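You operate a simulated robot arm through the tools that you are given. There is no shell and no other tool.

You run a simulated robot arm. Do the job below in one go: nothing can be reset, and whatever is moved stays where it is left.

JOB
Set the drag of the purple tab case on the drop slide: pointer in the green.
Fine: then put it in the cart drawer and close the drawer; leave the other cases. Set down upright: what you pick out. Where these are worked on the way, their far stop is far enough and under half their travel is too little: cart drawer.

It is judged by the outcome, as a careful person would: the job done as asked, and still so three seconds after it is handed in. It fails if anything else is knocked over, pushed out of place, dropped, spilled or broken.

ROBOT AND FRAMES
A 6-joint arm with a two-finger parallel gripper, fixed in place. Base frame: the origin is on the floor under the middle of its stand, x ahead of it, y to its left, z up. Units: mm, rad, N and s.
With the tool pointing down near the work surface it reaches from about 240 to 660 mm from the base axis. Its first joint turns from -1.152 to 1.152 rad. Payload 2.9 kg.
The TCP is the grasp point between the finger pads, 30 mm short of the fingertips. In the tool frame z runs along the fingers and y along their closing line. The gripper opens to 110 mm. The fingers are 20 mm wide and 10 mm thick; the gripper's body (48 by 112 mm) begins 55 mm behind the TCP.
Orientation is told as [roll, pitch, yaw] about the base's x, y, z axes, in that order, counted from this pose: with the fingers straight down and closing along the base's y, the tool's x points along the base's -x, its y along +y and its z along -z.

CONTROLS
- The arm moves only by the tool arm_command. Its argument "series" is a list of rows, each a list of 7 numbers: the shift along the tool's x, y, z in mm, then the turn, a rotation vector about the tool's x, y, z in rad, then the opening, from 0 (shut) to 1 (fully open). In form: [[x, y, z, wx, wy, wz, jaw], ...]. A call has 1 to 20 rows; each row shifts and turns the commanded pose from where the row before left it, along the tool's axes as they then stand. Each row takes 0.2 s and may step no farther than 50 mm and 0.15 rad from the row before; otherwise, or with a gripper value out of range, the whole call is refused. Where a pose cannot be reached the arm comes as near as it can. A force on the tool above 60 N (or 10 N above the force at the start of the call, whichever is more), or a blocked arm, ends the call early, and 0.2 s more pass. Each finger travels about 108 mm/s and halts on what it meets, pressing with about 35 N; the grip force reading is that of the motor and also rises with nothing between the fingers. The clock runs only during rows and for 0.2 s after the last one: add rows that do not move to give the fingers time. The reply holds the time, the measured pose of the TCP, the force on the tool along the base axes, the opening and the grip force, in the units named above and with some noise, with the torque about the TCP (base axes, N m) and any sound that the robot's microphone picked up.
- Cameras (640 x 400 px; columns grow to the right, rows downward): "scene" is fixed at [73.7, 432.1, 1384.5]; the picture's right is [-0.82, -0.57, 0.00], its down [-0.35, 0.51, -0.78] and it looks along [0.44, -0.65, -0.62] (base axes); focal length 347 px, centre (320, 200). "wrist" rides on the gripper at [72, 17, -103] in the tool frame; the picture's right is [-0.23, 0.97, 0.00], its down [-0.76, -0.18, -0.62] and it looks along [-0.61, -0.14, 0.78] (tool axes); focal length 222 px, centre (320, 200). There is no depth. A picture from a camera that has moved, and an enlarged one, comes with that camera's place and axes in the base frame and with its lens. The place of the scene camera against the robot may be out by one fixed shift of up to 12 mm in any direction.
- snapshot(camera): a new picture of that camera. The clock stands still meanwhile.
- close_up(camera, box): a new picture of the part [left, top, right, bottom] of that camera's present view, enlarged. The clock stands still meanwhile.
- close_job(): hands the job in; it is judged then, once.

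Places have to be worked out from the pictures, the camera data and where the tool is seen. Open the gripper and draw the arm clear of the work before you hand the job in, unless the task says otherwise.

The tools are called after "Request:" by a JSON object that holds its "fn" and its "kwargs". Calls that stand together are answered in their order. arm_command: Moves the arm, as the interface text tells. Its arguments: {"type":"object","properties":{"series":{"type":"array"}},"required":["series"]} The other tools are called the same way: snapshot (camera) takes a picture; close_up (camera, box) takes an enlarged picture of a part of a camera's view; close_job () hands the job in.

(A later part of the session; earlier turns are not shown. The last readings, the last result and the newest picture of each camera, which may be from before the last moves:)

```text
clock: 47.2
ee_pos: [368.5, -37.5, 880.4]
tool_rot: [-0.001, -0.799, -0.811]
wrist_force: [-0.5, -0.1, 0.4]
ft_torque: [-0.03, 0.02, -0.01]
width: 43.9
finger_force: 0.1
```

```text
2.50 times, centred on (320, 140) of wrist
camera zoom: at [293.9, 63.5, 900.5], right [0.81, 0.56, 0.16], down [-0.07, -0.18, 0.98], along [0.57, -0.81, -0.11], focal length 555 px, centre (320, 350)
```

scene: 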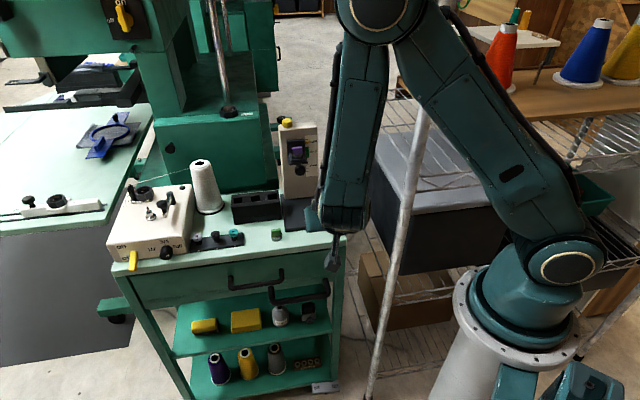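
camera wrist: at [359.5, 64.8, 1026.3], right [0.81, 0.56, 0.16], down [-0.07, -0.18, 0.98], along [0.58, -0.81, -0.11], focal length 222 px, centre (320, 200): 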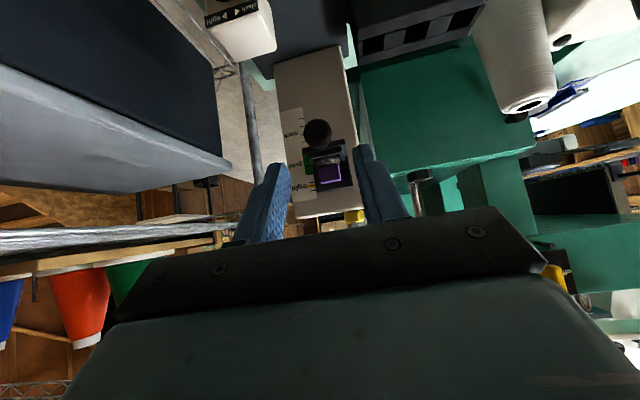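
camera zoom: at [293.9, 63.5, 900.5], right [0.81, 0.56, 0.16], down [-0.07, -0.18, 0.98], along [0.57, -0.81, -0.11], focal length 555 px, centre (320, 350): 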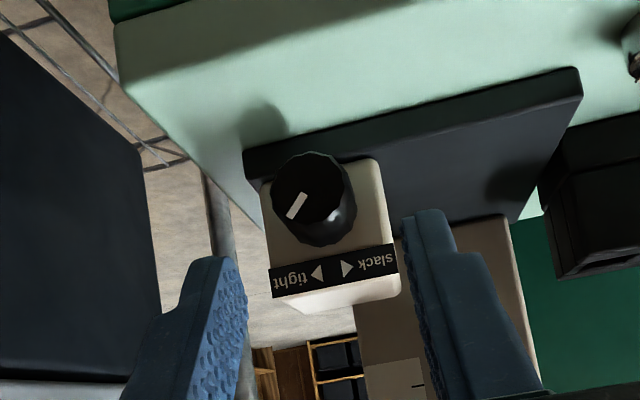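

I'm lined up apart from about 1.8 mm sideways. I'll correct it, go in and lean slightly to start, then grip and turn 0.5 rad back toward tight.

Request:
{"fn": "arm_command", "kwargs": {"series": [[0, -0.9, 24, 0, 0, 0, 0.38], [0, -0.9, 24, 0, 0, 0, 0.36], [0.06, 1.6, 0.06, 0.0697, 0, -0.0717, 0.34], [0.06, 1.6, 0.06, 0.0697, 0, -0.0717, 0.34], [0, 0, 0, 0, 0, 0, 0.34]]}}

Request:
{"fn": "close_up", "kwargs": {"camera": "wrist", "box": [250, 80, 390, 220]}}

```text
clock: 48.4
ee_pos: [391.8, -62.5, 846.4]
tool_rot: [-0.287, -0.781, -0.606]
wrist_force: [-0.1, 0.1, -0.4]
ft_torque: [0.03, 0.01, 0.0]
width: 37.4
finger_force: 0.0
```

```text
2.86 times, centred on (320, 150) of wrist
camera zoom: at [320.0, 42.2, 863.1], right [0.82, 0.57, -0.04], down [0.07, -0.04, 1.0], along [0.56, -0.82, -0.08], focal length 635 px, centre (320, 343)
```

zoom: 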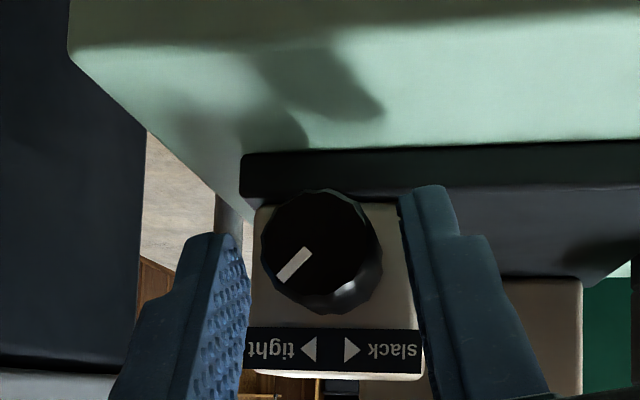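

The knob is well between the fingers. I'll close, turn 0.5 rad toward tight, then release.

Request:
{"fn": "arm_command", "kwargs": {"series": [[0, 0, 0, 0, 0, 0, 0], [0, 0, 0, 0, 0, 0, 0], [0.09, -2.0, 0.09, -0.0871, 0, 0.0897, 0], [0.09, -2.0, 0.09, -0.0871, 0, 0.0897, 0], [0.09, -2.0, 0.09, -0.0871, 0, 0.0897, 0], [0.09, -2.0, 0.09, -0.0871, 0, 0.0897, 0], [0, 0, 0, 0, 0, 0, 0], [0, 0, 0, 0, 0, 0, 0.34], [0, 0, 0, 0, 0, 0, 0.34]]}}

Request:
{"fn": "close_up", "kwargs": {"camera": "wrist", "box": [250, 80, 390, 220]}}

Request:
{"fn": "close_up", "kwargs": {"camera": "scene", "box": [284, 120, 344, 190]}}

```text
clock: 50.4
ee_pos: [386.7, -68.4, 845.9]
tool_rot: [0.417, -0.756, -1.107]
wrist_force: [-0.7, -0.1, 0.0]
ft_torque: [-0.02, 0.05, 0.01]
width: 37.4
finger_force: 0.0
```

```text
2.86 times, centred on (320, 150) of wrist
camera zoom: at [307.6, 28.9, 870.3], right [0.75, 0.49, 0.44], down [-0.28, -0.38, 0.88], along [0.6, -0.78, -0.15], focal length 635 px, centre (320, 343)
```

zoom: 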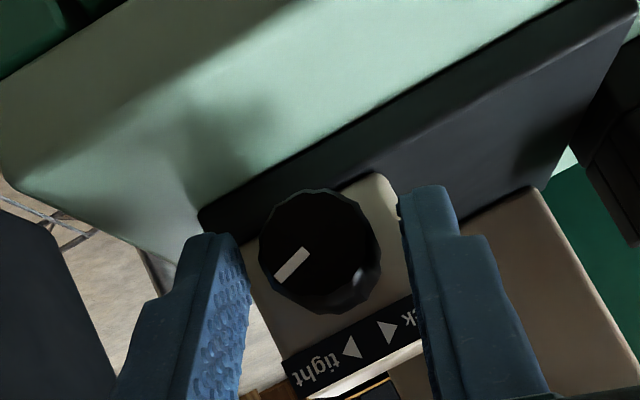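

```text
5.71 times, centred on (314, 155) of scene
camera zoom: at [73.7, 432.1, 1384.5], right [-0.82, -0.57, 0.0], down [-0.35, 0.51, -0.78], along [0.44, -0.65, -0.62], focal length 1984 px, centre (354, 457)
```

zoom: 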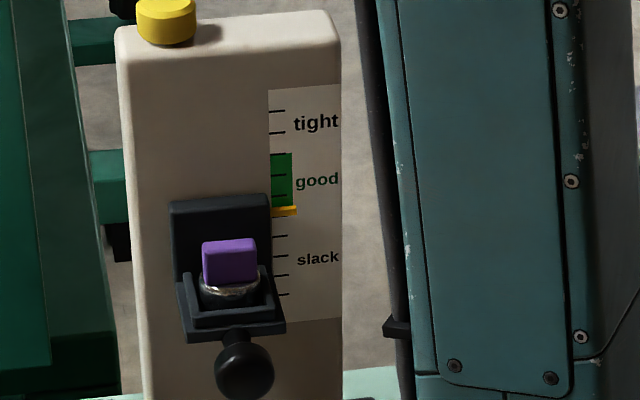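

The knob turned with the hand by 0.5 rad. Now I'll withdraw and go to the ball knob at its lower position, about z 905, to lift the carriage again.

Request:
{"fn": "arm_command", "kwargs": {"series": [[0.13, 2.39, 0.13, 0.1045, 0, -0.1076, 0.38], [0.13, 2.39, 0.13, 0.1045, 0, -0.1076, 0.4], [0, 0, -30, 0, 0, 0, 0.4], [0, 0, -30, 0, 0, 0, 0.4], [-30, 15.7, -4.6, 0, 0, 0, 0.4], [-30, 15.7, -4.6, 0, 0, 0, 0.4], [-30, 15.7, -4.6, 0, 0, 0, 0.4]]}}

Request:
{"fn": "close_up", "kwargs": {"camera": "wrist", "box": [250, 60, 390, 220]}}

```text
clock: 52.0
ee_pos: [430.5, -40.3, 964.1]
tool_rot: [-0.001, -0.799, -0.807]
wrist_force: [-0.1, 0.5, 0.5]
ft_torque: [0.03, -0.02, -0.02]
width: 44.1
finger_force: 0.0
```

```text
2.50 times, centred on (320, 140) of wrist
camera zoom: at [355.5, 61.3, 983.9], right [0.81, 0.56, 0.16], down [-0.07, -0.18, 0.98], along [0.58, -0.81, -0.11], focal length 555 px, centre (320, 350)
```

zoom: 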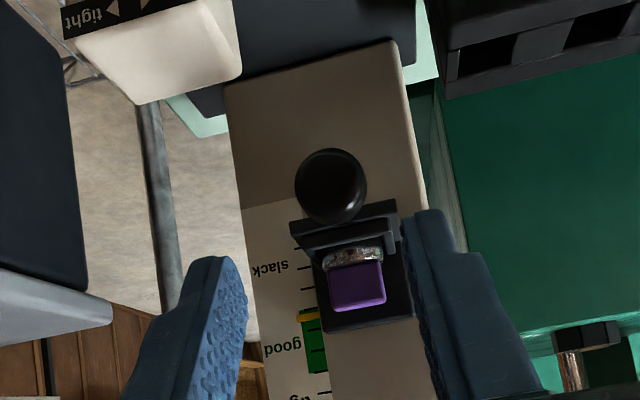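

The ball is about 4–5 mm to the left of my line. I'll correct and go in to straddle it.

Request:
{"fn": "arm_command", "kwargs": {"series": [[-1.05, 2.6, 30.2, 0, 0, 0, 0.4], [-1.05, 2.6, 30.2, 0, 0, 0, 0.4], [0, 0, 0, 0, 0, 0, 0.4]]}}

Request:
{"fn": "close_up", "kwargs": {"camera": "wrist", "box": [250, 60, 390, 220]}}

```text
clock: 52.8
ee_pos: [466.3, -67.6, 923.0]
tool_rot: [0.001, -0.798, -0.809]
wrist_force: [1.0, 0.5, 0.1]
ft_torque: [0.01, 0.02, 0.01]
width: 44.0
finger_force: 0.0
```

```text
2.50 times, centred on (320, 140) of wrist
camera zoom: at [391.2, 34.1, 944.1], right [0.81, 0.56, 0.16], down [-0.07, -0.18, 0.98], along [0.58, -0.81, -0.11], focal length 555 px, centre (320, 350)
```

zoom: 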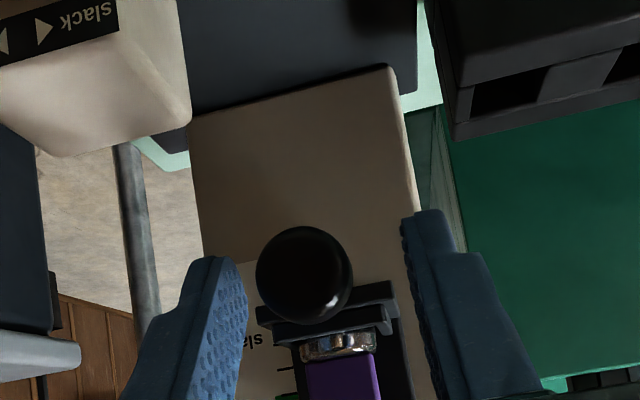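

I over-corrected; the ball now sits about 4 mm off centre the other way. I'll shift back 3.8 mm and then close on it.

Request:
{"fn": "arm_command", "kwargs": {"series": [[0, -3.8, 0, 0, 0, 0, 0.4], [0, 0, 0, 0, 0, 0, 0.2], [0, 0, 0, 0, 0, 0, 0.0], [0, 0, 0, 0, 0, 0, 0.0]]}}

Request:
{"fn": "close_up", "kwargs": {"camera": "wrist", "box": [250, 60, 390, 220]}}

```text
clock: 53.8
ee_pos: [462.6, -68.8, 923.5]
tool_rot: [0.002, -0.802, -0.81]
wrist_force: [5.5, 5.9, -0.9]
ft_torque: [0.19, -0.01, 0.09]
width: 22.7
finger_force: 44.7
```

```text
2.50 times, centred on (320, 140) of wrist
camera zoom: at [388.3, 31.8, 943.7], right [0.81, 0.56, 0.16], down [-0.07, -0.18, 0.98], along [0.58, -0.81, -0.11], focal length 555 px, centre (320, 350)
```

zoom: 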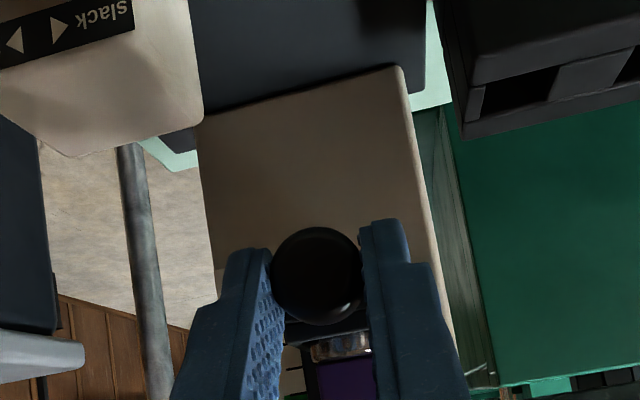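

Gripped with only a small side force. I'll lift the carriage about 44 mm, then finish in small steps to the top stop.

Request:
{"fn": "arm_command", "kwargs": {"series": [[-6.1, 0, -5.92, 0, 0, 0, 0], [-6.1, 0, -5.92, 0, 0, 0, 0], [-6.1, 0, -5.92, 0, 0, 0, 0], [-6.1, 0, -5.92, 0, 0, 0, 0], [-6.1, 0, -5.92, 0, 0, 0, 0], [0, 0, 0, 0, 0, 0, 0]]}}

Request:
{"fn": "close_up", "kwargs": {"camera": "wrist", "box": [250, 60, 390, 220]}}

```text
clock: 55.2
ee_pos: [462.2, -70.2, 963.8]
tool_rot: [-0.001, -0.798, -0.806]
wrist_force: [-4.8, 15.4, -0.8]
ft_torque: [0.28, 0.22, 0.07]
width: 22.9
finger_force: 45.3
```

```text
2.50 times, centred on (320, 140) of wrist
camera zoom: at [388.5, 31.8, 984.9], right [0.81, 0.56, 0.16], down [-0.07, -0.18, 0.98], along [0.58, -0.81, -0.11], focal length 555 px, centre (320, 350)
```

zoom: 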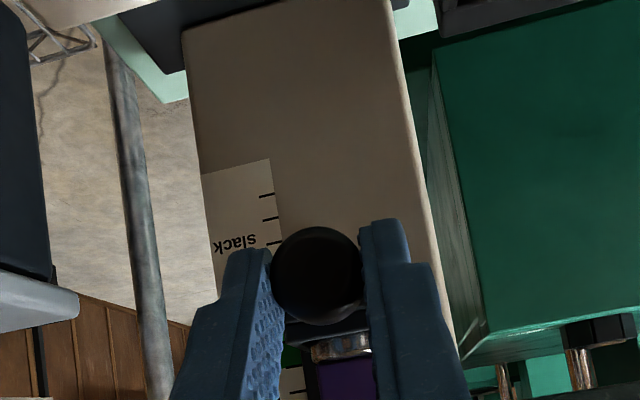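

Nearly at the top with little resistance. I'll continue in small steps to the stop.

Request:
{"fn": "arm_command", "kwargs": {"series": [[-1.43, 0, -1.39, 0, 0, 0, 0], [-1.43, 0, -1.39, 0, 0, 0, 0], [-0.72, 0, -0.7, 0, 0, 0, 0], [-0.72, 0, -0.7, 0, 0, 0, 0], [0, 0, 0, 0, 0, 0, 0]]}}

```text
clock: 56.4
ee_pos: [463.9, -69.4, 969.7]
tool_rot: [-0.002, -0.794, -0.808]
wrist_force: [-0.5, 12.7, -13.3]
ft_torque: [-0.01, -0.09, 0.12]
width: 22.6
finger_force: 44.9
```

Resistance is starting at 13 N. One more millimetre to be sure it latches, then ease off, open, and back away.

Request:
{"fn": "arm_command", "kwargs": {"series": [[-0.72, 0, -0.7, 0, 0, 0, 0], [-0.4, 0, -0.4, 0, 0, 0, 0], [0, 0, 0, 0, 0, 0, 0]]}}

Request:
{"fn": "arm_command", "kwargs": {"series": [[1.43, 0, 1.39, 0, 0, 0, 0], [0, 0, 0, 0, 0, 0, 0.4], [0, 0, 0, 0, 0, 0, 0.4], [0, 0, 0, 0, 0, 0, 0.4], [0, 0, -30, 0, 0, 0, 0.4], [0, 0, -30, 0, 0, 0, 0.4]]}}

Request:
{"fn": "close_up", "kwargs": {"camera": "wrist", "box": [250, 60, 390, 220]}}

```text
clock: 57.2
ee_pos: [463.7, -69.7, 969.5]
tool_rot: [-0.003, -0.793, -0.807]
wrist_force: [8.3, 0.8, -32.9]
ft_torque: [0.31, 0.24, 0.01]
width: 22.7
finger_force: 44.9
```

```text
clock: 58.6
ee_pos: [432.8, -39.3, 1012.6]
tool_rot: [0.0, -0.802, -0.811]
wrist_force: [0.0, -0.3, -0.1]
ft_torque: [-0.02, 0.0, 0.0]
width: 43.9
finger_force: 0.0
```

```text
2.50 times, centred on (320, 140) of wrist
camera zoom: at [358.6, 61.7, 1033.4], right [0.82, 0.56, 0.16], down [-0.07, -0.18, 0.98], along [0.57, -0.81, -0.11], focal length 555 px, centre (320, 350)
```

zoom: 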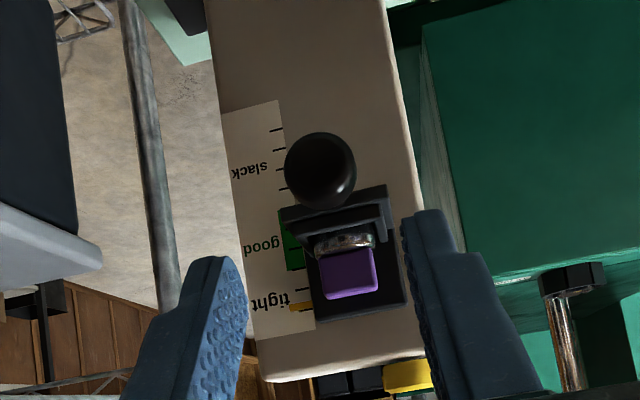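

Latched at the top again. I'll go back over the button and press it.

Request:
{"fn": "arm_command", "kwargs": {"series": [[-23.9, 0, -23.2, 0, 0, 0, 0.4], [-23.9, 0, -23.2, 0, 0, 0, 0.2], [-23.9, 0, -23.2, 0, 0, 0, 0], [0, 0, 0, 0, 0.1335, 0, 0], [0, 0, 0, 0, 0.1335, 0, 0], [0, 0, 0, 0, 0.1335, 0, 0], [0, 0, 0, 0, 0.1335, 0, 0], [0, 0, 0, 0, 0.1335, 0, 0], [0, 0, 0, 0, 0.1335, 0, 0], [-36.6, 4.5, 0, 0, 0, 0, 0], [-36.6, 4.5, 0, 0, 0, 0, 0], [-36.6, 4.5, 0, 0, 0, 0, 0], [-36.6, 4.5, 0, 0, 0, 0, 0], [0, 0, 30, 0, 0, 0, 0]]}}

Request:
{"fn": "close_up", "kwargs": {"camera": "wrist", "box": [250, 90, 390, 210]}}

```text
clock: 61.6
ee_pos: [547.2, -133.2, 1081.4]
tool_rot: [-0.001, 0.001, -0.809]
wrist_force: [-0.5, -0.4, -0.2]
ft_torque: [0.01, 0.02, 0.01]
width: 0.1
finger_force: 35.1
```

```text
3.33 times, centred on (320, 150) of wrist
camera zoom: at [508.0, -69.9, 1184.7], right [0.86, 0.51, 0.0], down [0.4, -0.67, 0.62], along [0.31, -0.54, -0.78], focal length 740 px, centre (320, 367)
```

zoom: 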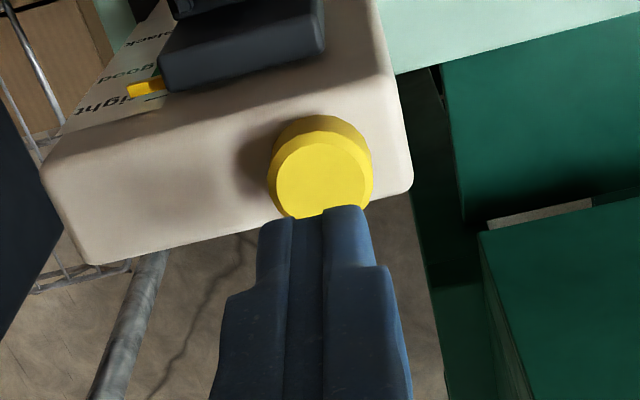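

Over the button again. I'll press about 26 mm down, to the same height as before, and watch the pointer.

Request:
{"fn": "arm_command", "kwargs": {"series": [[0, 0, 10, 0, 0, 0, 0], [0, 0, 8, 0, 0, 0, 0], [0, 0, 3, 0, 0, 0, 0], [0, 0, 2, 0, 0, 0, 0], [0, 0, 2, 0, 0, 0, 0], [0, 0, 2, 0, 0, 0, 0], [0, 0, 0, 0, 0, 0, 0], [0, 0, 0, 0, 0, 0, 0]]}}

Request:
{"fn": "close_up", "kwargs": {"camera": "scene", "box": [284, 120, 344, 180]}}

```text
clock: 63.4
ee_pos: [547.8, -132.3, 1054.1]
tool_rot: [0.0, 0.001, -0.809]
wrist_force: [-1.9, -1.0, 3.7]
ft_torque: [-0.04, 0.06, -0.01]
width: 0.0
finger_force: 34.9
heard: click
```

```text
6.67 times, centred on (314, 150) of scene
camera zoom: at [73.6, 432.1, 1384.6], right [-0.82, -0.57, 0.0], down [-0.35, 0.51, -0.78], along [0.44, -0.65, -0.62], focal length 2315 px, centre (360, 533)
```

zoom: 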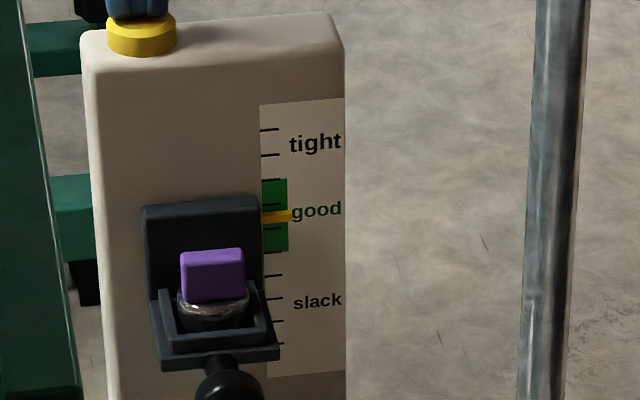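

The pointer now sits mid-green. I'll back off the button, confirm it holds, and then look at the drawer.

Request:
{"fn": "arm_command", "kwargs": {"series": [[0, 0, -15, 0, 0, 0, 0], [0, 0, -25, 0, 0, 0, 0], [0, 0, 0, 0, 0, 0, 0]]}}

Request:
{"fn": "close_up", "kwargs": {"camera": "scene", "box": [304, 135, 334, 165]}}

Request:
{"fn": "close_up", "kwargs": {"camera": "scene", "box": [120, 235, 350, 345]}}

Request:
{"fn": "close_up", "kwargs": {"camera": "scene", "box": [215, 255, 345, 325]}}

```text
clock: 64.2
ee_pos: [548.1, -133.7, 1092.5]
tool_rot: [0.0, 0.001, -0.808]
wrist_force: [-0.9, -0.6, -0.4]
ft_torque: [0.0, -0.01, 0.0]
width: 0.0
finger_force: 35.0
```

```text
13.33 times, centred on (319, 150) of scene
camera zoom: at [73.7, 432.1, 1384.5], right [-0.82, -0.57, 0.0], down [-0.35, 0.51, -0.78], along [0.44, -0.65, -0.62], focal length 4630 px, centre (333, 867)
```

zoom: 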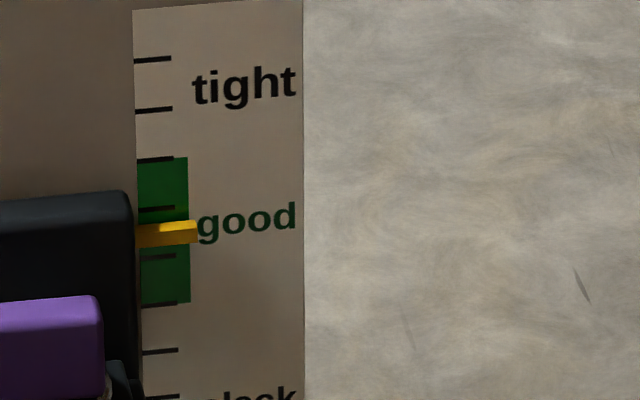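

```text
2.78 times, centred on (235, 290) of scene
camera zoom: at [73.7, 432.1, 1384.5], right [-0.82, -0.57, 0.0], down [-0.35, 0.51, -0.78], along [0.44, -0.65, -0.62], focal length 966 px, centre (556, -50)
```

zoom: 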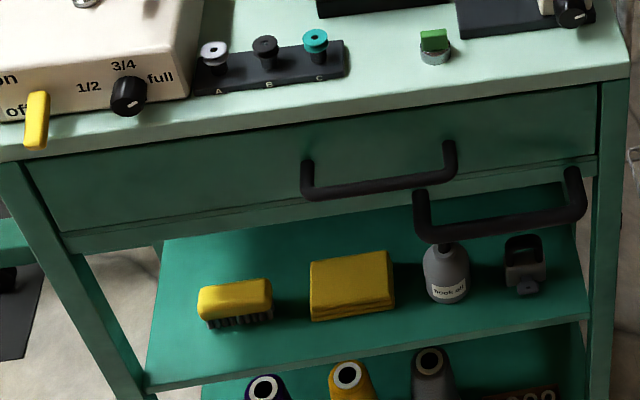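

```text
4.92 times, centred on (280, 290) of scene
camera zoom: at [73.7, 432.1, 1384.5], right [-0.82, -0.57, 0.0], down [-0.35, 0.51, -0.78], along [0.44, -0.65, -0.62], focal length 1709 px, centre (517, -243)
```

zoom: 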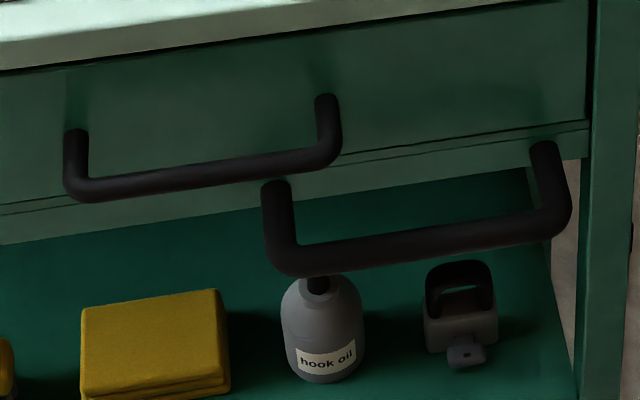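

The pointer holds mid-green. The drawer is the panel carrying the upper handle (bar near F 271, z 720, u 350–472), and the lower bar sits on the fixed rail beneath. I'll move out in front of the cart and turn the gripper so the fingers close across that bar.

Request:
{"fn": "arm_command", "kwargs": {"series": [[41.7, 17.8, 0, 0, 0, 0, 0], [41.7, 17.8, 0, 0, 0, 0, 0], [41.7, 17.8, 0, 0, 0, 0, 0], [41.7, 17.8, 0, 0, 0, 0, 0], [41.7, 17.8, 0, 0, 0, 0, 0.2], [41.7, 17.8, 0, 0, 0, 0, 0.3], [0, 0, 0, 0, 0, -0.1428, 0.3], [0, 0, 0, 0, 0, -0.1428, 0.3], [0, 0, 0, 0, 0, -0.1428, 0.3], [0, 0, 0, 0, 0, -0.1428, 0.3], [0, 0, 0, 0, 0, -0.1428, 0.3], [0, 0, 0, 0, 0, -0.1428, 0.3], [0, 0, 0, 0, 0, -0.1428, 0.3], [0, 0, 0, 0, 0, -0.1428, 0.3], [0, 0, 0, 0, 0, -0.1428, 0.3], [0, 0, 0, 0, 0, -0.1428, 0.3], [0, 0, 0, 0, 0, -0.1428, 0.3]]}}

Request:
{"fn": "snapshot", "kwargs": {"camera": "wrist"}}

Request:
{"fn": "snapshot", "kwargs": {"camera": "scene"}}

```text
clock: 67.8
ee_pos: [452.7, 122.0, 1094.3]
tool_rot: [0.001, 0.001, 0.762]
wrist_force: [-0.3, 0.1, 0.0]
ft_torque: [0.01, -0.02, -0.01]
width: 33.3
finger_force: 0.1
```

```text
taken
camera wrist: at [387.6, 83.4, 1198.0], right [-0.51, 0.86, 0.0], down [0.67, 0.4, 0.62], along [0.54, 0.32, -0.78], focal length 222 px, centre (320, 200)
```

wrist: 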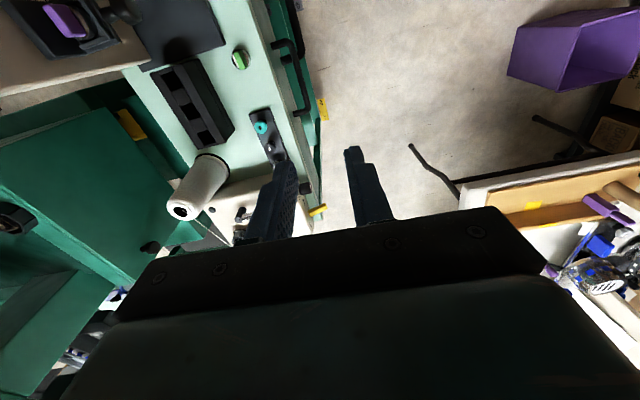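

```text
taken
```

scene: 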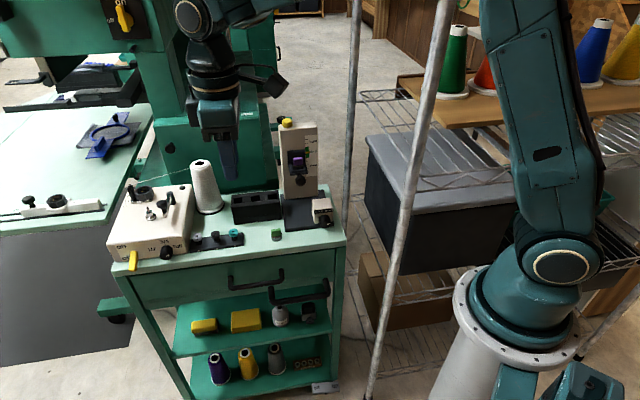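

I'm turned and clear in front of the cart. I'll zoom on the two handles from above to fix the upper bar's position.

Request:
{"fn": "close_up", "kwargs": {"camera": "wrist", "box": [230, 10, 350, 130]}}

```text
3.33 times, centred on (290, 70) of wrist
camera zoom: at [387.6, 83.4, 1198.0], right [-0.51, 0.86, 0.0], down [0.67, 0.4, 0.62], along [0.54, 0.32, -0.78], focal length 740 px, centre (420, 633)
```

zoom: 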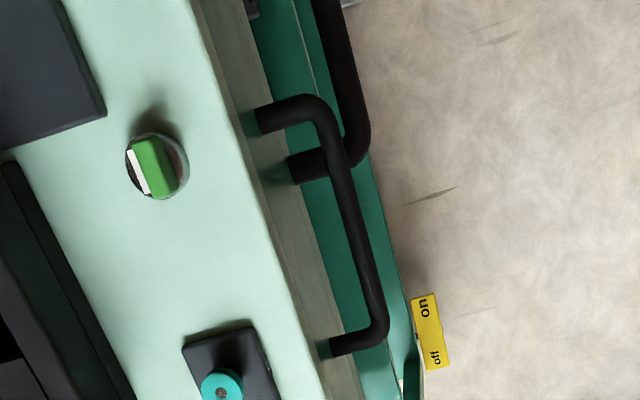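

From above and the scene view together, the bar is at about F 261, z 729, u 358–466, and the drawer face is near F 299. I'll tilt the tool 0.65 rad and descend in front of it.

Request:
{"fn": "arm_command", "kwargs": {"series": [[0, 0, 0, 0.13, 0, 0, 0.3], [0, 0, 0, 0.13, 0, 0, 0.3], [0, 0, 0, 0.13, 0, 0, 0.3], [0, 0, 0, 0.13, 0, 0, 0.3], [0, 0, 0, 0.13, 0, 0, 0.3], [0.14, 26.2, 31.9, 0, 0, 0, 0.3], [0.14, 26.2, 31.9, 0, 0, 0, 0.3], [0.14, 26.2, 31.9, 0, 0, 0, 0.3], [0.14, 26.2, 31.9, 0, 0, 0, 0.3], [0.14, 26.2, 31.9, 0, 0, 0, 0.3], [0.14, 26.2, 31.9, 0, 0, 0, 0.3], [0.14, 26.2, 31.9, 0, 0, 0, 0.3]]}}

Request:
{"fn": "snapshot", "kwargs": {"camera": "wrist"}}

Request:
{"fn": "close_up", "kwargs": {"camera": "wrist", "box": [250, 50, 410, 210]}}

Request:
{"fn": "snapshot", "kwargs": {"camera": "scene"}}

```text
clock: 70.4
ee_pos: [444.5, 128.9, 805.7]
tool_rot: [-0.649, 0.0, 0.759]
wrist_force: [0.2, 0.4, -0.4]
ft_torque: [-0.01, 0.02, -0.01]
width: 33.0
finger_force: 0.1
```

```text
taken
camera wrist: at [339.1, 133.4, 878.5], right [-0.37, 0.72, -0.59], down [0.39, 0.7, 0.6], along [0.84, -0.01, -0.54], focal length 222 px, centre (320, 200)
```

wrist: 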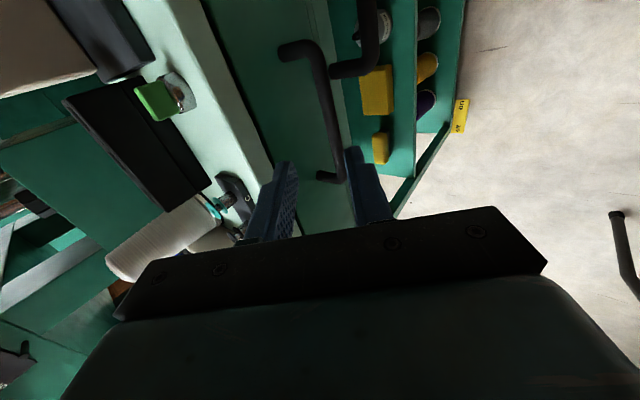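

```text
2.50 times, centred on (330, 130) of wrist
camera zoom: at [339.1, 133.4, 878.5], right [-0.37, 0.72, -0.59], down [0.39, 0.7, 0.6], along [0.84, -0.01, -0.54], focal length 555 px, centre (295, 375)
```

zoom: 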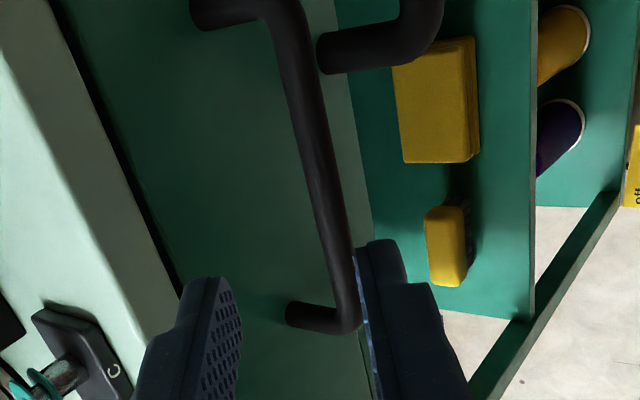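

```text
taken
```

scene: 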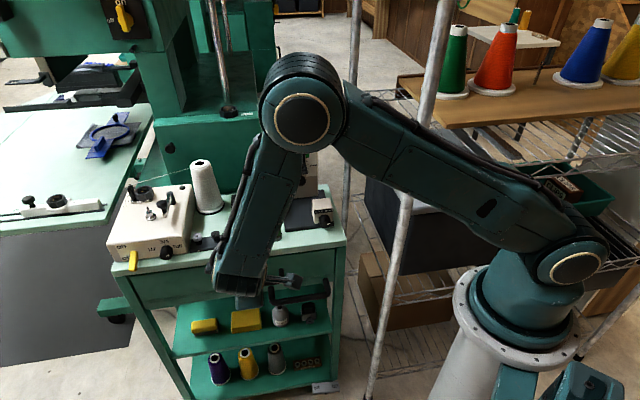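

The bar is about 10 mm off the finger mid-line toward the front finger. I'll shift over and go in most of the way, then check.

Request:
{"fn": "arm_command", "kwargs": {"series": [[0, 10.3, 0, 0, 0, 0, 0.3], [0, 0, 22, 0, 0, 0, 0.3], [0, 0, 22, 0, 0, 0, 0.3]]}}

Request:
{"fn": "close_up", "kwargs": {"camera": "wrist", "box": [250, 50, 410, 210]}}

Request:
{"fn": "close_up", "kwargs": {"camera": "scene", "box": [200, 230, 330, 310]}}

```text
clock: 71.2
ee_pos: [457.3, 114.8, 764.9]
tool_rot: [-0.65, -0.001, 0.761]
wrist_force: [0.3, 0.2, 0.2]
ft_torque: [-0.03, -0.02, 0.0]
width: 33.2
finger_force: 0.1
```

```text
2.50 times, centred on (330, 130) of wrist
camera zoom: at [351.2, 119.5, 836.4], right [-0.37, 0.72, -0.59], down [0.39, 0.7, 0.6], along [0.84, -0.01, -0.54], focal length 555 px, centre (295, 375)
```

zoom: 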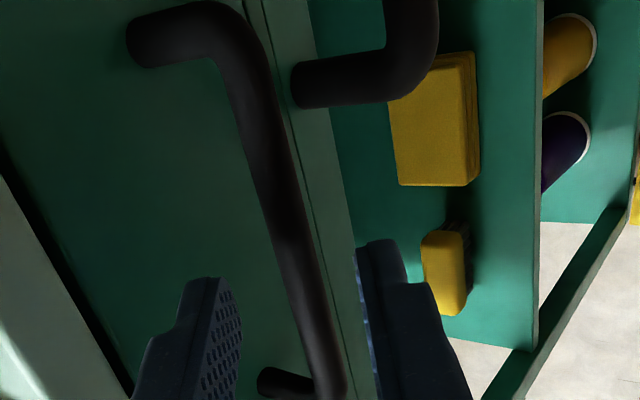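

```text
4.92 times, centred on (265, 270) of scene
camera zoom: at [73.6, 432.1, 1384.5], right [-0.82, -0.57, 0.0], down [-0.35, 0.51, -0.78], along [0.44, -0.65, -0.62], focal length 1709 px, centre (591, -145)
```

zoom: 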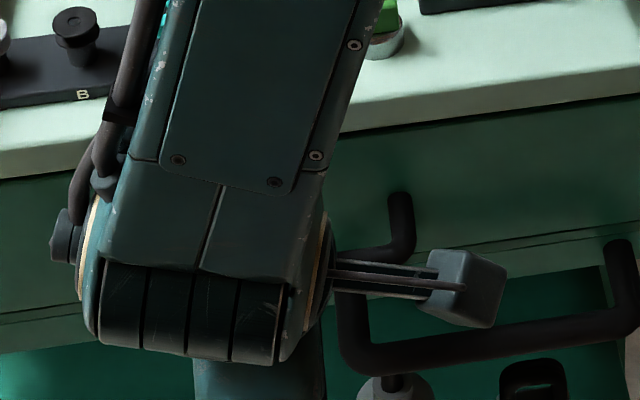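

The bar now runs between the two fingers. I'll advance the last 28 mm and close on it.

Request:
{"fn": "arm_command", "kwargs": {"series": [[0, 0.3, 14, 0, 0, 0, 0.3], [0, 0.3, 14, 0, 0, 0, 0.3], [0, 0, 0, 0, 0, 0, 0.3]]}}

Request:
{"fn": "close_up", "kwargs": {"camera": "wrist", "box": [250, 50, 410, 210]}}

```text
clock: 72.0
ee_pos: [468.5, 104.1, 743.2]
tool_rot: [-0.649, -0.001, 0.762]
wrist_force: [0.5, 0.5, 0.6]
ft_torque: [0.0, -0.02, -0.01]
width: 32.8
finger_force: 0.1
```

```text
2.50 times, centred on (330, 130) of wrist
camera zoom: at [362.4, 109.0, 814.4], right [-0.37, 0.72, -0.59], down [0.39, 0.7, 0.6], along [0.84, -0.01, -0.54], focal length 555 px, centre (295, 375)
```

zoom: 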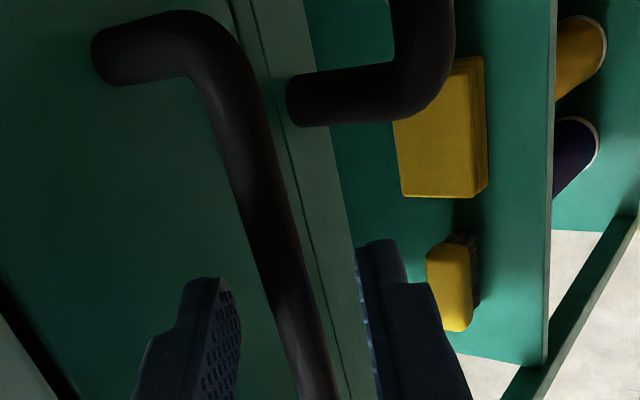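

The bar lies squarely between the pads. Closing on it.

Request:
{"fn": "arm_command", "kwargs": {"series": [[0, 0, 0, 0, 0, 0, 0.1], [0, 0, 0, 0, 0, 0, 0.0], [0, 0, 0, 0, 0, 0, 0.0]]}}

Request:
{"fn": "close_up", "kwargs": {"camera": "wrist", "box": [250, 50, 410, 210]}}

```text
clock: 72.8
ee_pos: [468.4, 103.8, 743.9]
tool_rot: [-0.652, 0.0, 0.761]
wrist_force: [2.9, -3.5, 7.9]
ft_torque: [-0.62, 0.34, 0.7]
width: 11.9
finger_force: 44.6
```

```text
2.50 times, centred on (330, 130) of wrist
camera zoom: at [362.5, 108.7, 815.1], right [-0.37, 0.72, -0.59], down [0.39, 0.7, 0.6], along [0.84, -0.01, -0.54], focal length 555 px, centre (295, 375)
```

zoom: 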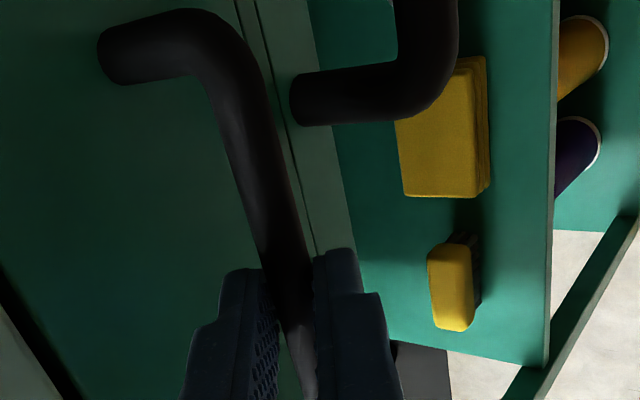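

I have a firm grip on the bar, 11.9 mm wide. I'll pull straight out, starting with 40 mm and watching the force.

Request:
{"fn": "arm_command", "kwargs": {"series": [[0, 7.96, -6.05, 0, 0, 0, 0], [0, 7.96, -6.05, 0, 0, 0, 0], [0, 7.96, -6.05, 0, 0, 0, 0], [0, 7.96, -6.05, 0, 0, 0, 0]]}}

Request:
{"fn": "close_up", "kwargs": {"camera": "scene", "box": [110, 190, 350, 340]}}

```text
clock: 73.8
ee_pos: [440.0, 131.4, 742.4]
tool_rot: [-0.65, 0.004, 0.758]
wrist_force: [-3.0, -6.1, 16.0]
ft_torque: [-0.77, 0.39, 0.54]
width: 11.7
finger_force: 45.2
```

```text
2.67 times, centred on (230, 265) of scene
camera zoom: at [73.4, 431.9, 1384.6], right [-0.82, -0.57, 0.0], down [-0.35, 0.51, -0.78], along [0.44, -0.65, -0.62], focal length 926 px, centre (560, 27)
```

zoom: 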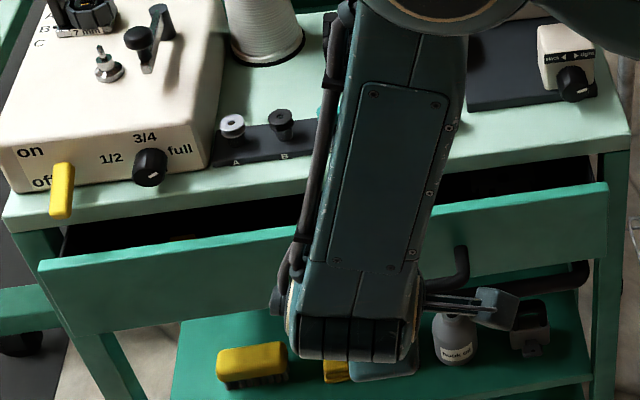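

The drawer is sliding out easily. I'll keep pulling.

Request:
{"fn": "arm_command", "kwargs": {"series": [[0, 11.94, -9.08, 0, 0, 0, 0], [0, 11.94, -9.08, 0, 0, 0, 0], [0, 11.94, -9.08, 0, 0, 0, 0], [0, 11.94, -9.08, 0, 0, 0, 0], [0, 11.94, -9.08, 0, 0, 0, 0], [0, 11.94, -9.08, 0, 0, 0, 0], [0, 11.94, -9.08, 0, 0, 0, 0], [0, 11.94, -9.08, 0, 0, 0, 0]]}}

Request:
{"fn": "snapshot", "kwargs": {"camera": "scene"}}

```text
clock: 75.6
ee_pos: [355.9, 217.2, 741.5]
tool_rot: [-0.652, 0.01, 0.756]
wrist_force: [-15.1, -18.3, 19.7]
ft_torque: [-0.83, 0.34, 0.57]
width: 11.8
finger_force: 45.2
```

```text
taken
```

scene: 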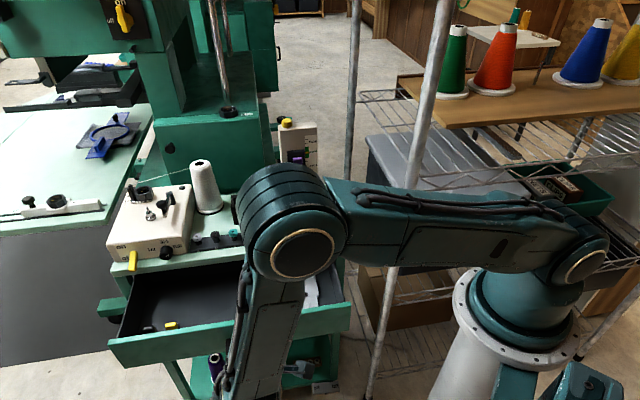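

Now about 160 mm out, with some side load (about 23 N) because the drawer's line differs slightly from mine. I'll relieve that sideways and keep pulling toward its far stop.

Request:
{"fn": "arm_command", "kwargs": {"series": [[2.5, 0, 0, 0, 0, 0, 0], [1.5, 7.96, -6.05, 0, 0, 0, 0], [0.6, 7.96, -6.05, 0, 0, 0, 0], [0.3, 7.96, -6.05, 0, 0, 0, 0], [0.3, 7.96, -6.05, 0, 0, 0, 0]]}}

```text
clock: 76.5
ee_pos: [345.9, 226.2, 746.1]
tool_rot: [-0.674, -0.007, 0.75]
wrist_force: [11.6, -3.8, -6.3]
ft_torque: [-0.38, 0.23, 0.85]
width: 12.3
finger_force: 45.2
stopped in row 4: the force on the tool passed its limit at 66 N (the readings are from after the stop); the commanded pose is now the measured one
```

The drawer hit its far stop at about 173 mm of travel, so it's fully open. I'll release the bar and back away, then look inside.

Request:
{"fn": "arm_command", "kwargs": {"series": [[0, 0, 0, 0, 0, 0, 0.25], [0, 0, 0, 0, 0, 0, 0.3], [0, 0, -25, 0, 0, 0, 0.3], [0, 0, -35, 0, 0, 0, 0.3]]}}

Request:
{"fn": "snapshot", "kwargs": {"camera": "scene"}}

Request:
{"fn": "snapshot", "kwargs": {"camera": "wrist"}}

```text
clock: 77.5
ee_pos: [317.9, 256.2, 793.3]
tool_rot: [-0.671, -0.006, 0.75]
wrist_force: [0.7, 0.2, 0.4]
ft_torque: [0.03, -0.01, 0.0]
width: 33.0
finger_force: 0.0
```

```text
taken
```

scene: 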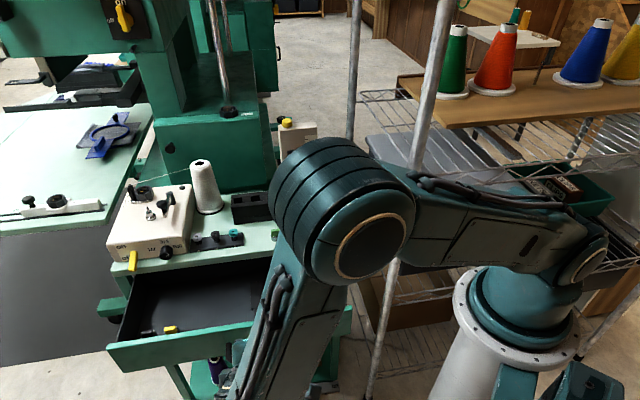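

```text
taken
camera wrist: at [210.7, 262.9, 864.6], right [-0.35, 0.72, -0.6], down [0.38, 0.7, 0.6], along [0.85, -0.02, -0.52], focal length 222 px, centre (320, 200)
```

wrist: 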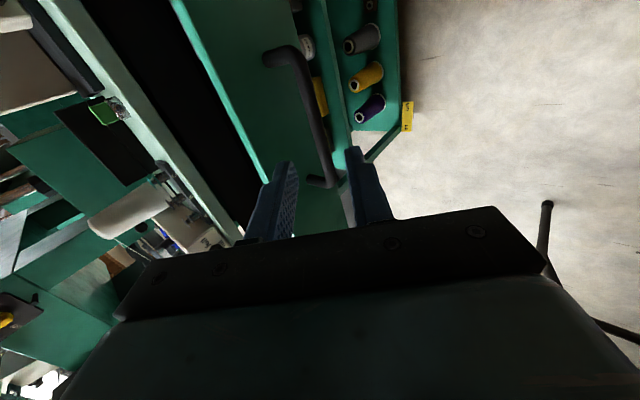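

The drawer stays open. I'll rise, level the tool and travel back toward the slide to collect the case.

Request:
{"fn": "arm_command", "kwargs": {"series": [[0, -24.9, -31.3, 0, 0, 0, 0.3], [0, -24.9, -31.3, 0, 0, 0, 0.3], [0, -24.9, -31.3, 0, 0, 0, 0.3], [0, -24.9, -31.3, 0, 0, 0, 0.3], [0, -24.9, -31.3, 0, 0, 0, 0.3], [0, -24.9, -31.3, 0, 0, 0, 0.3], [0, -24.9, -31.3, 0, 0, 0, 0.3], [0, 0, 0, -0.1342, 0, 0, 0.3], [0, 0, 0, -0.1342, 0, 0, 0.3], [0, 0, 0, -0.1342, 0, 0, 0.3], [0, 0, 0, -0.1342, 0, 0, 0.3], [0, 0, 0, -0.1342, 0, 0, 0.3], [16.5, -43.9, 0, 0, 0, 0, 0.3], [16.5, -43.9, 0, 0, 0, 0, 0.3], [16.5, -43.9, 0, 0, 0, 0, 0.3], [16.5, -43.9, 0, 0, 0, 0, 0.3], [16.5, -43.9, 0, 0, 0, 0, 0.3], [16.5, -43.9, 0, 0, 0, 0, 0.3], [16.5, -43.9, 0, 0, 0, 0, 0.3]]}}

Request:
{"fn": "snapshot", "kwargs": {"camera": "wrist"}}

Request:
{"fn": "close_up", "kwargs": {"camera": "scene", "box": [90, 190, 360, 390]}}

```text
clock: 81.5
ee_pos: [444.7, -51.6, 1071.5]
tool_rot: [-0.002, -0.007, 0.75]
wrist_force: [-1.0, -0.2, 0.7]
ft_torque: [-0.01, -0.01, 0.0]
width: 32.7
finger_force: 0.0
```

```text
taken
camera wrist: at [378.4, -91.1, 1174.4], right [-0.5, 0.87, 0.0], down [0.67, 0.39, 0.63], along [0.55, 0.31, -0.78], focal length 222 px, centre (320, 200)
```

wrist: 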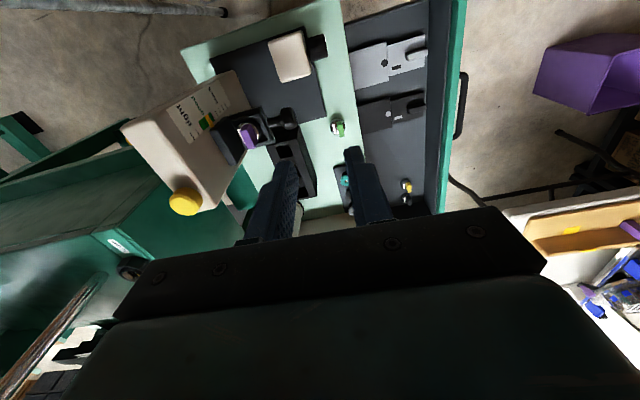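

```text
2.00 times, centred on (225, 290) of scene
camera zoom: at [73.6, 432.1, 1384.6], right [-0.82, -0.57, 0.0], down [-0.35, 0.51, -0.78], along [0.44, -0.65, -0.62], focal length 694 px, centre (510, 20)
```

zoom: 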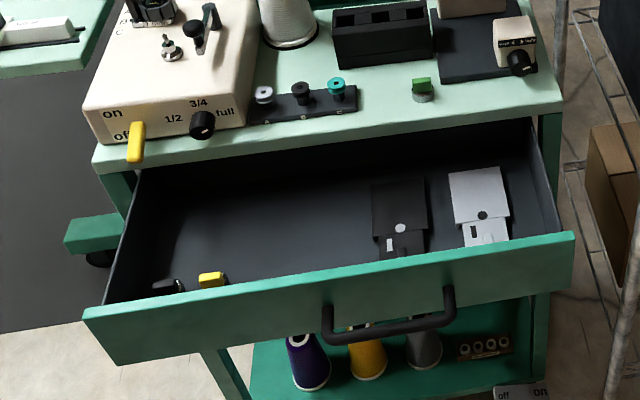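

Inside the drawer I see two plates on the right and small items at front left, with a clear area in the middle left. I'll turn the tool back to the earlier grasp pose and come over the case in the lowered cradle.

Request:
{"fn": "arm_command", "kwargs": {"series": [[0, 0, 0, 0, 0, 0.1418, 0.31], [0, 0, 0, 0, 0, 0.1418, 0.31], [0, 0, 0, 0, 0, 0.1418, 0.31], [0, 0, 0, 0, 0, 0.1418, 0.31], [0, 0, 0, 0, 0, 0.1418, 0.31], [0, 0, 0, 0, 0, 0.1418, 0.31], [0, 0, 0, 0, 0, 0.1418, 0.31], [0, 0, 0, 0, 0, 0.1418, 0.31], [0, 0, 0, 0, 0, 0.1418, 0.31], [0, 0, 0, 0, 0, 0.1418, 0.31], [0, 0, 0, 0, 0, 0.1418, 0.31], [0, 0, 0, 0, -0.15, 0, 0.31], [0, 0, 0, 0, -0.15, 0, 0.31], [-19.4, 0.65, 20, 0, 0, 0, 0.31], [-19.4, 0.65, 20, 0, 0, 0, 0.31]]}}

Request:
{"fn": "close_up", "kwargs": {"camera": "wrist", "box": [260, 50, 390, 200]}}

Request:
{"fn": "close_up", "kwargs": {"camera": "scene", "box": [284, 120, 344, 190]}}

```text
clock: 84.7
ee_pos: [477.2, -85.4, 1045.3]
tool_rot: [0.008, -0.304, -0.814]
wrist_force: [0.1, 0.7, -0.6]
ft_torque: [-0.01, 0.05, -0.02]
width: 34.0
finger_force: 0.1
```

```text
2.67 times, centred on (325, 125) of wrist
camera zoom: at [419.3, -2.2, 1122.2], right [0.85, 0.51, 0.08], down [0.24, -0.52, 0.82], along [0.46, -0.68, -0.57], focal length 592 px, centre (307, 400)
```

zoom: 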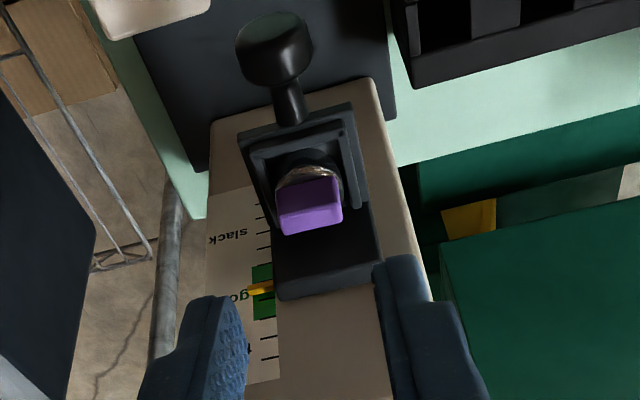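

```text
5.71 times, centred on (314, 155) of scene
camera zoom: at [73.6, 432.1, 1384.5], right [-0.82, -0.57, 0.0], down [-0.35, 0.51, -0.78], along [0.44, -0.65, -0.62], focal length 1984 px, centre (354, 457)
```

zoom: 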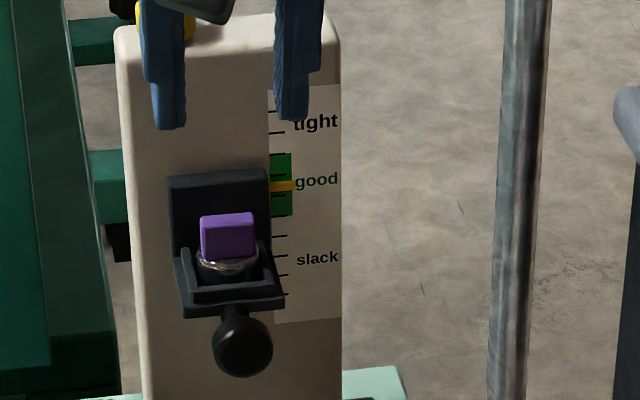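

The case is seated and the pointer is still in the green. I'll advance along the tool axis most of the way, with a 1 mm side trim, and check.

Request:
{"fn": "arm_command", "kwargs": {"series": [[-0.3, 0.5, 26, 0, 0, 0, 0.31], [-0.3, 0.5, 26, 0, 0, 0, 0.31], [0, 0, 8, 0, 0, 0, 0.31]]}}

Request:
{"fn": "close_up", "kwargs": {"camera": "wrist", "box": [270, 90, 380, 200]}}

Request:
{"fn": "close_up", "kwargs": {"camera": "scene", "box": [284, 130, 334, 185]}}

```text
clock: 85.5
ee_pos: [489.5, -98.9, 987.6]
tool_rot: [0.009, -0.302, -0.812]
wrist_force: [0.1, -0.2, 0.7]
ft_torque: [0.02, 0.02, 0.01]
width: 33.8
finger_force: 0.2
```

```text
3.64 times, centred on (325, 145) of wrist
camera zoom: at [432.0, -14.4, 1065.9], right [0.85, 0.51, 0.07], down [0.24, -0.52, 0.82], along [0.46, -0.68, -0.57], focal length 808 px, centre (302, 400)
```

zoom: 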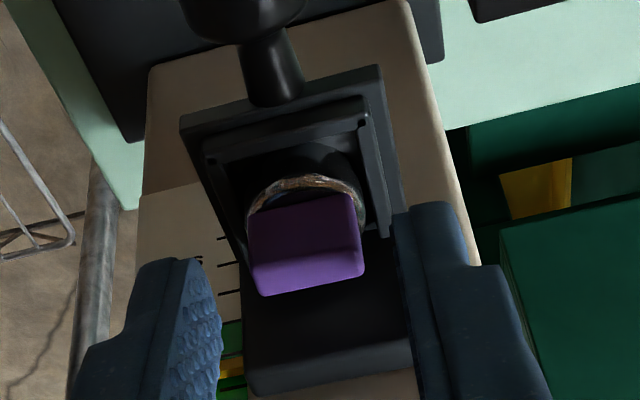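

```text
7.27 times, centred on (309, 158) of scene
camera zoom: at [73.7, 432.1, 1384.5], right [-0.82, -0.57, 0.0], down [-0.35, 0.51, -0.78], along [0.44, -0.65, -0.62], focal length 2525 px, centre (400, 509)
```

zoom: 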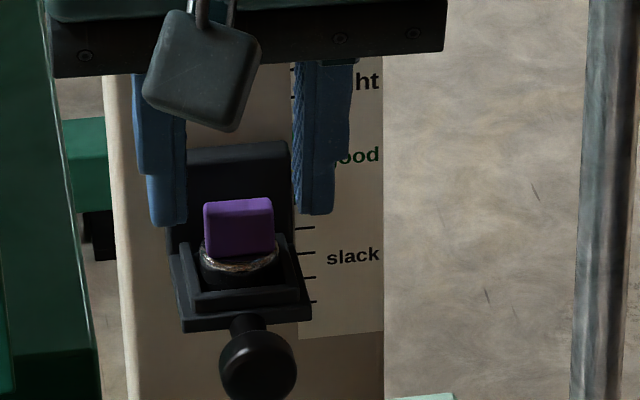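

The tab is centred between the fingers in both views. I'll advance the last 15 mm and close on it.

Request:
{"fn": "arm_command", "kwargs": {"series": [[0, 0, 8, 0, 0, 0, 0.31], [0, 0, 7.3, 0, 0, 0, 0.31], [0, 0, 0, 0, 0, 0, 0.31]]}}

Request:
{"fn": "close_up", "kwargs": {"camera": "scene", "box": [284, 130, 334, 185]}}

Request:
{"fn": "close_up", "kwargs": {"camera": "wrist", "box": [270, 90, 380, 200]}}

```text
clock: 86.3
ee_pos: [494.6, -99.4, 973.2]
tool_rot: [0.008, -0.302, -0.812]
wrist_force: [-0.5, 0.3, -0.8]
ft_torque: [0.0, -0.02, 0.0]
width: 34.1
finger_force: 0.0
```

```text
7.27 times, centred on (309, 158) of scene
camera zoom: at [73.7, 432.1, 1384.5], right [-0.82, -0.57, 0.0], down [-0.35, 0.51, -0.78], along [0.44, -0.65, -0.62], focal length 2525 px, centre (400, 509)
```

zoom: 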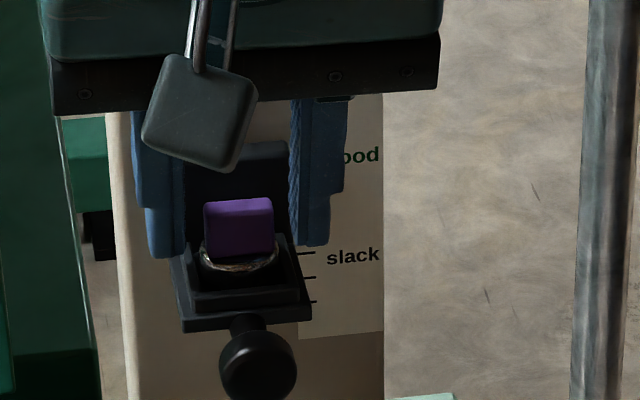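

```text
3.64 times, centred on (325, 145) of wrist
camera zoom: at [436.2, -17.6, 1051.1], right [0.85, 0.51, 0.08], down [0.24, -0.52, 0.82], along [0.46, -0.68, -0.57], focal length 808 px, centre (302, 400)
```

zoom: 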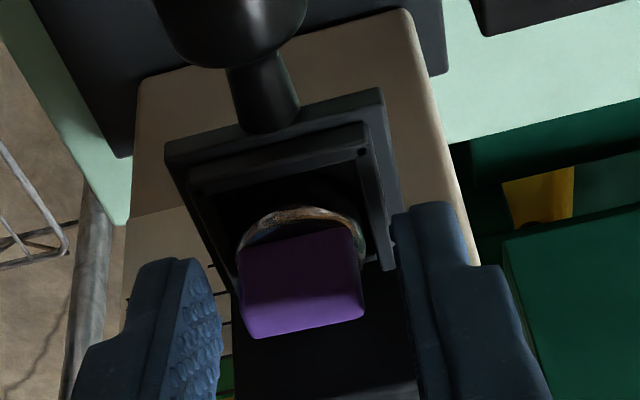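

The fingers flank the tab evenly and clear the rim. Closing, then lifting straight up.

Request:
{"fn": "arm_command", "kwargs": {"series": [[0, 0, 0, 0, 0, 0, 0.1], [0, 0, 0, 0, 0, 0, 0], [0, 0, 0, 0, 0, 0, 0], [-1.5, 0, -4.8, 0, 0, 0, 0], [-3, 0, -9.5, 0, 0, 0, 0]]}}

Request:
{"fn": "close_up", "kwargs": {"camera": "scene", "box": [284, 120, 344, 190]}}

Request:
{"fn": "close_up", "kwargs": {"camera": "wrist", "box": [270, 90, 380, 200]}}

```text
clock: 87.5
ee_pos: [495.1, -101.2, 987.7]
tool_rot: [0.006, -0.298, -0.81]
wrist_force: [-8.1, 4.4, -1.2]
ft_torque: [0.17, 0.31, 0.0]
width: 20.3
finger_force: 34.9
```

```text
5.71 times, centred on (314, 155) of scene
camera zoom: at [73.4, 432.2, 1384.5], right [-0.82, -0.57, 0.0], down [-0.35, 0.51, -0.78], along [0.44, -0.65, -0.62], focal length 1984 px, centre (354, 457)
```

zoom: 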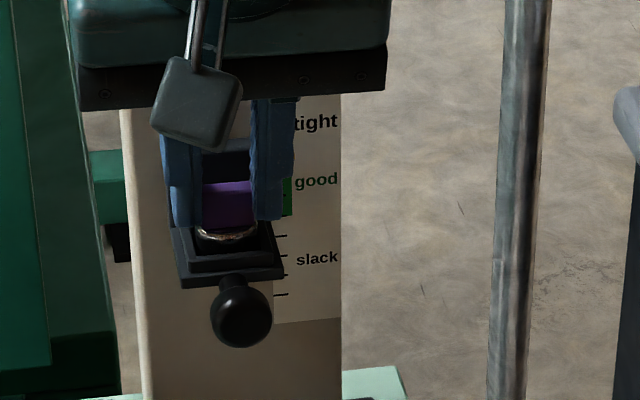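

```text
3.64 times, centred on (325, 145) of wrist
camera zoom: at [435.9, -18.3, 1066.0], right [0.85, 0.52, 0.07], down [0.24, -0.52, 0.82], along [0.46, -0.68, -0.57], focal length 808 px, centre (302, 400)
```

zoom: 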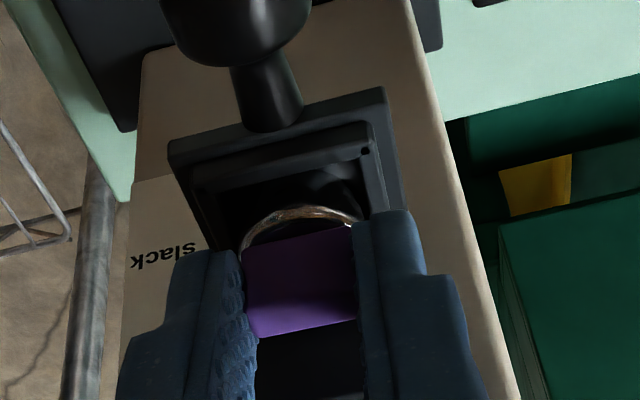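

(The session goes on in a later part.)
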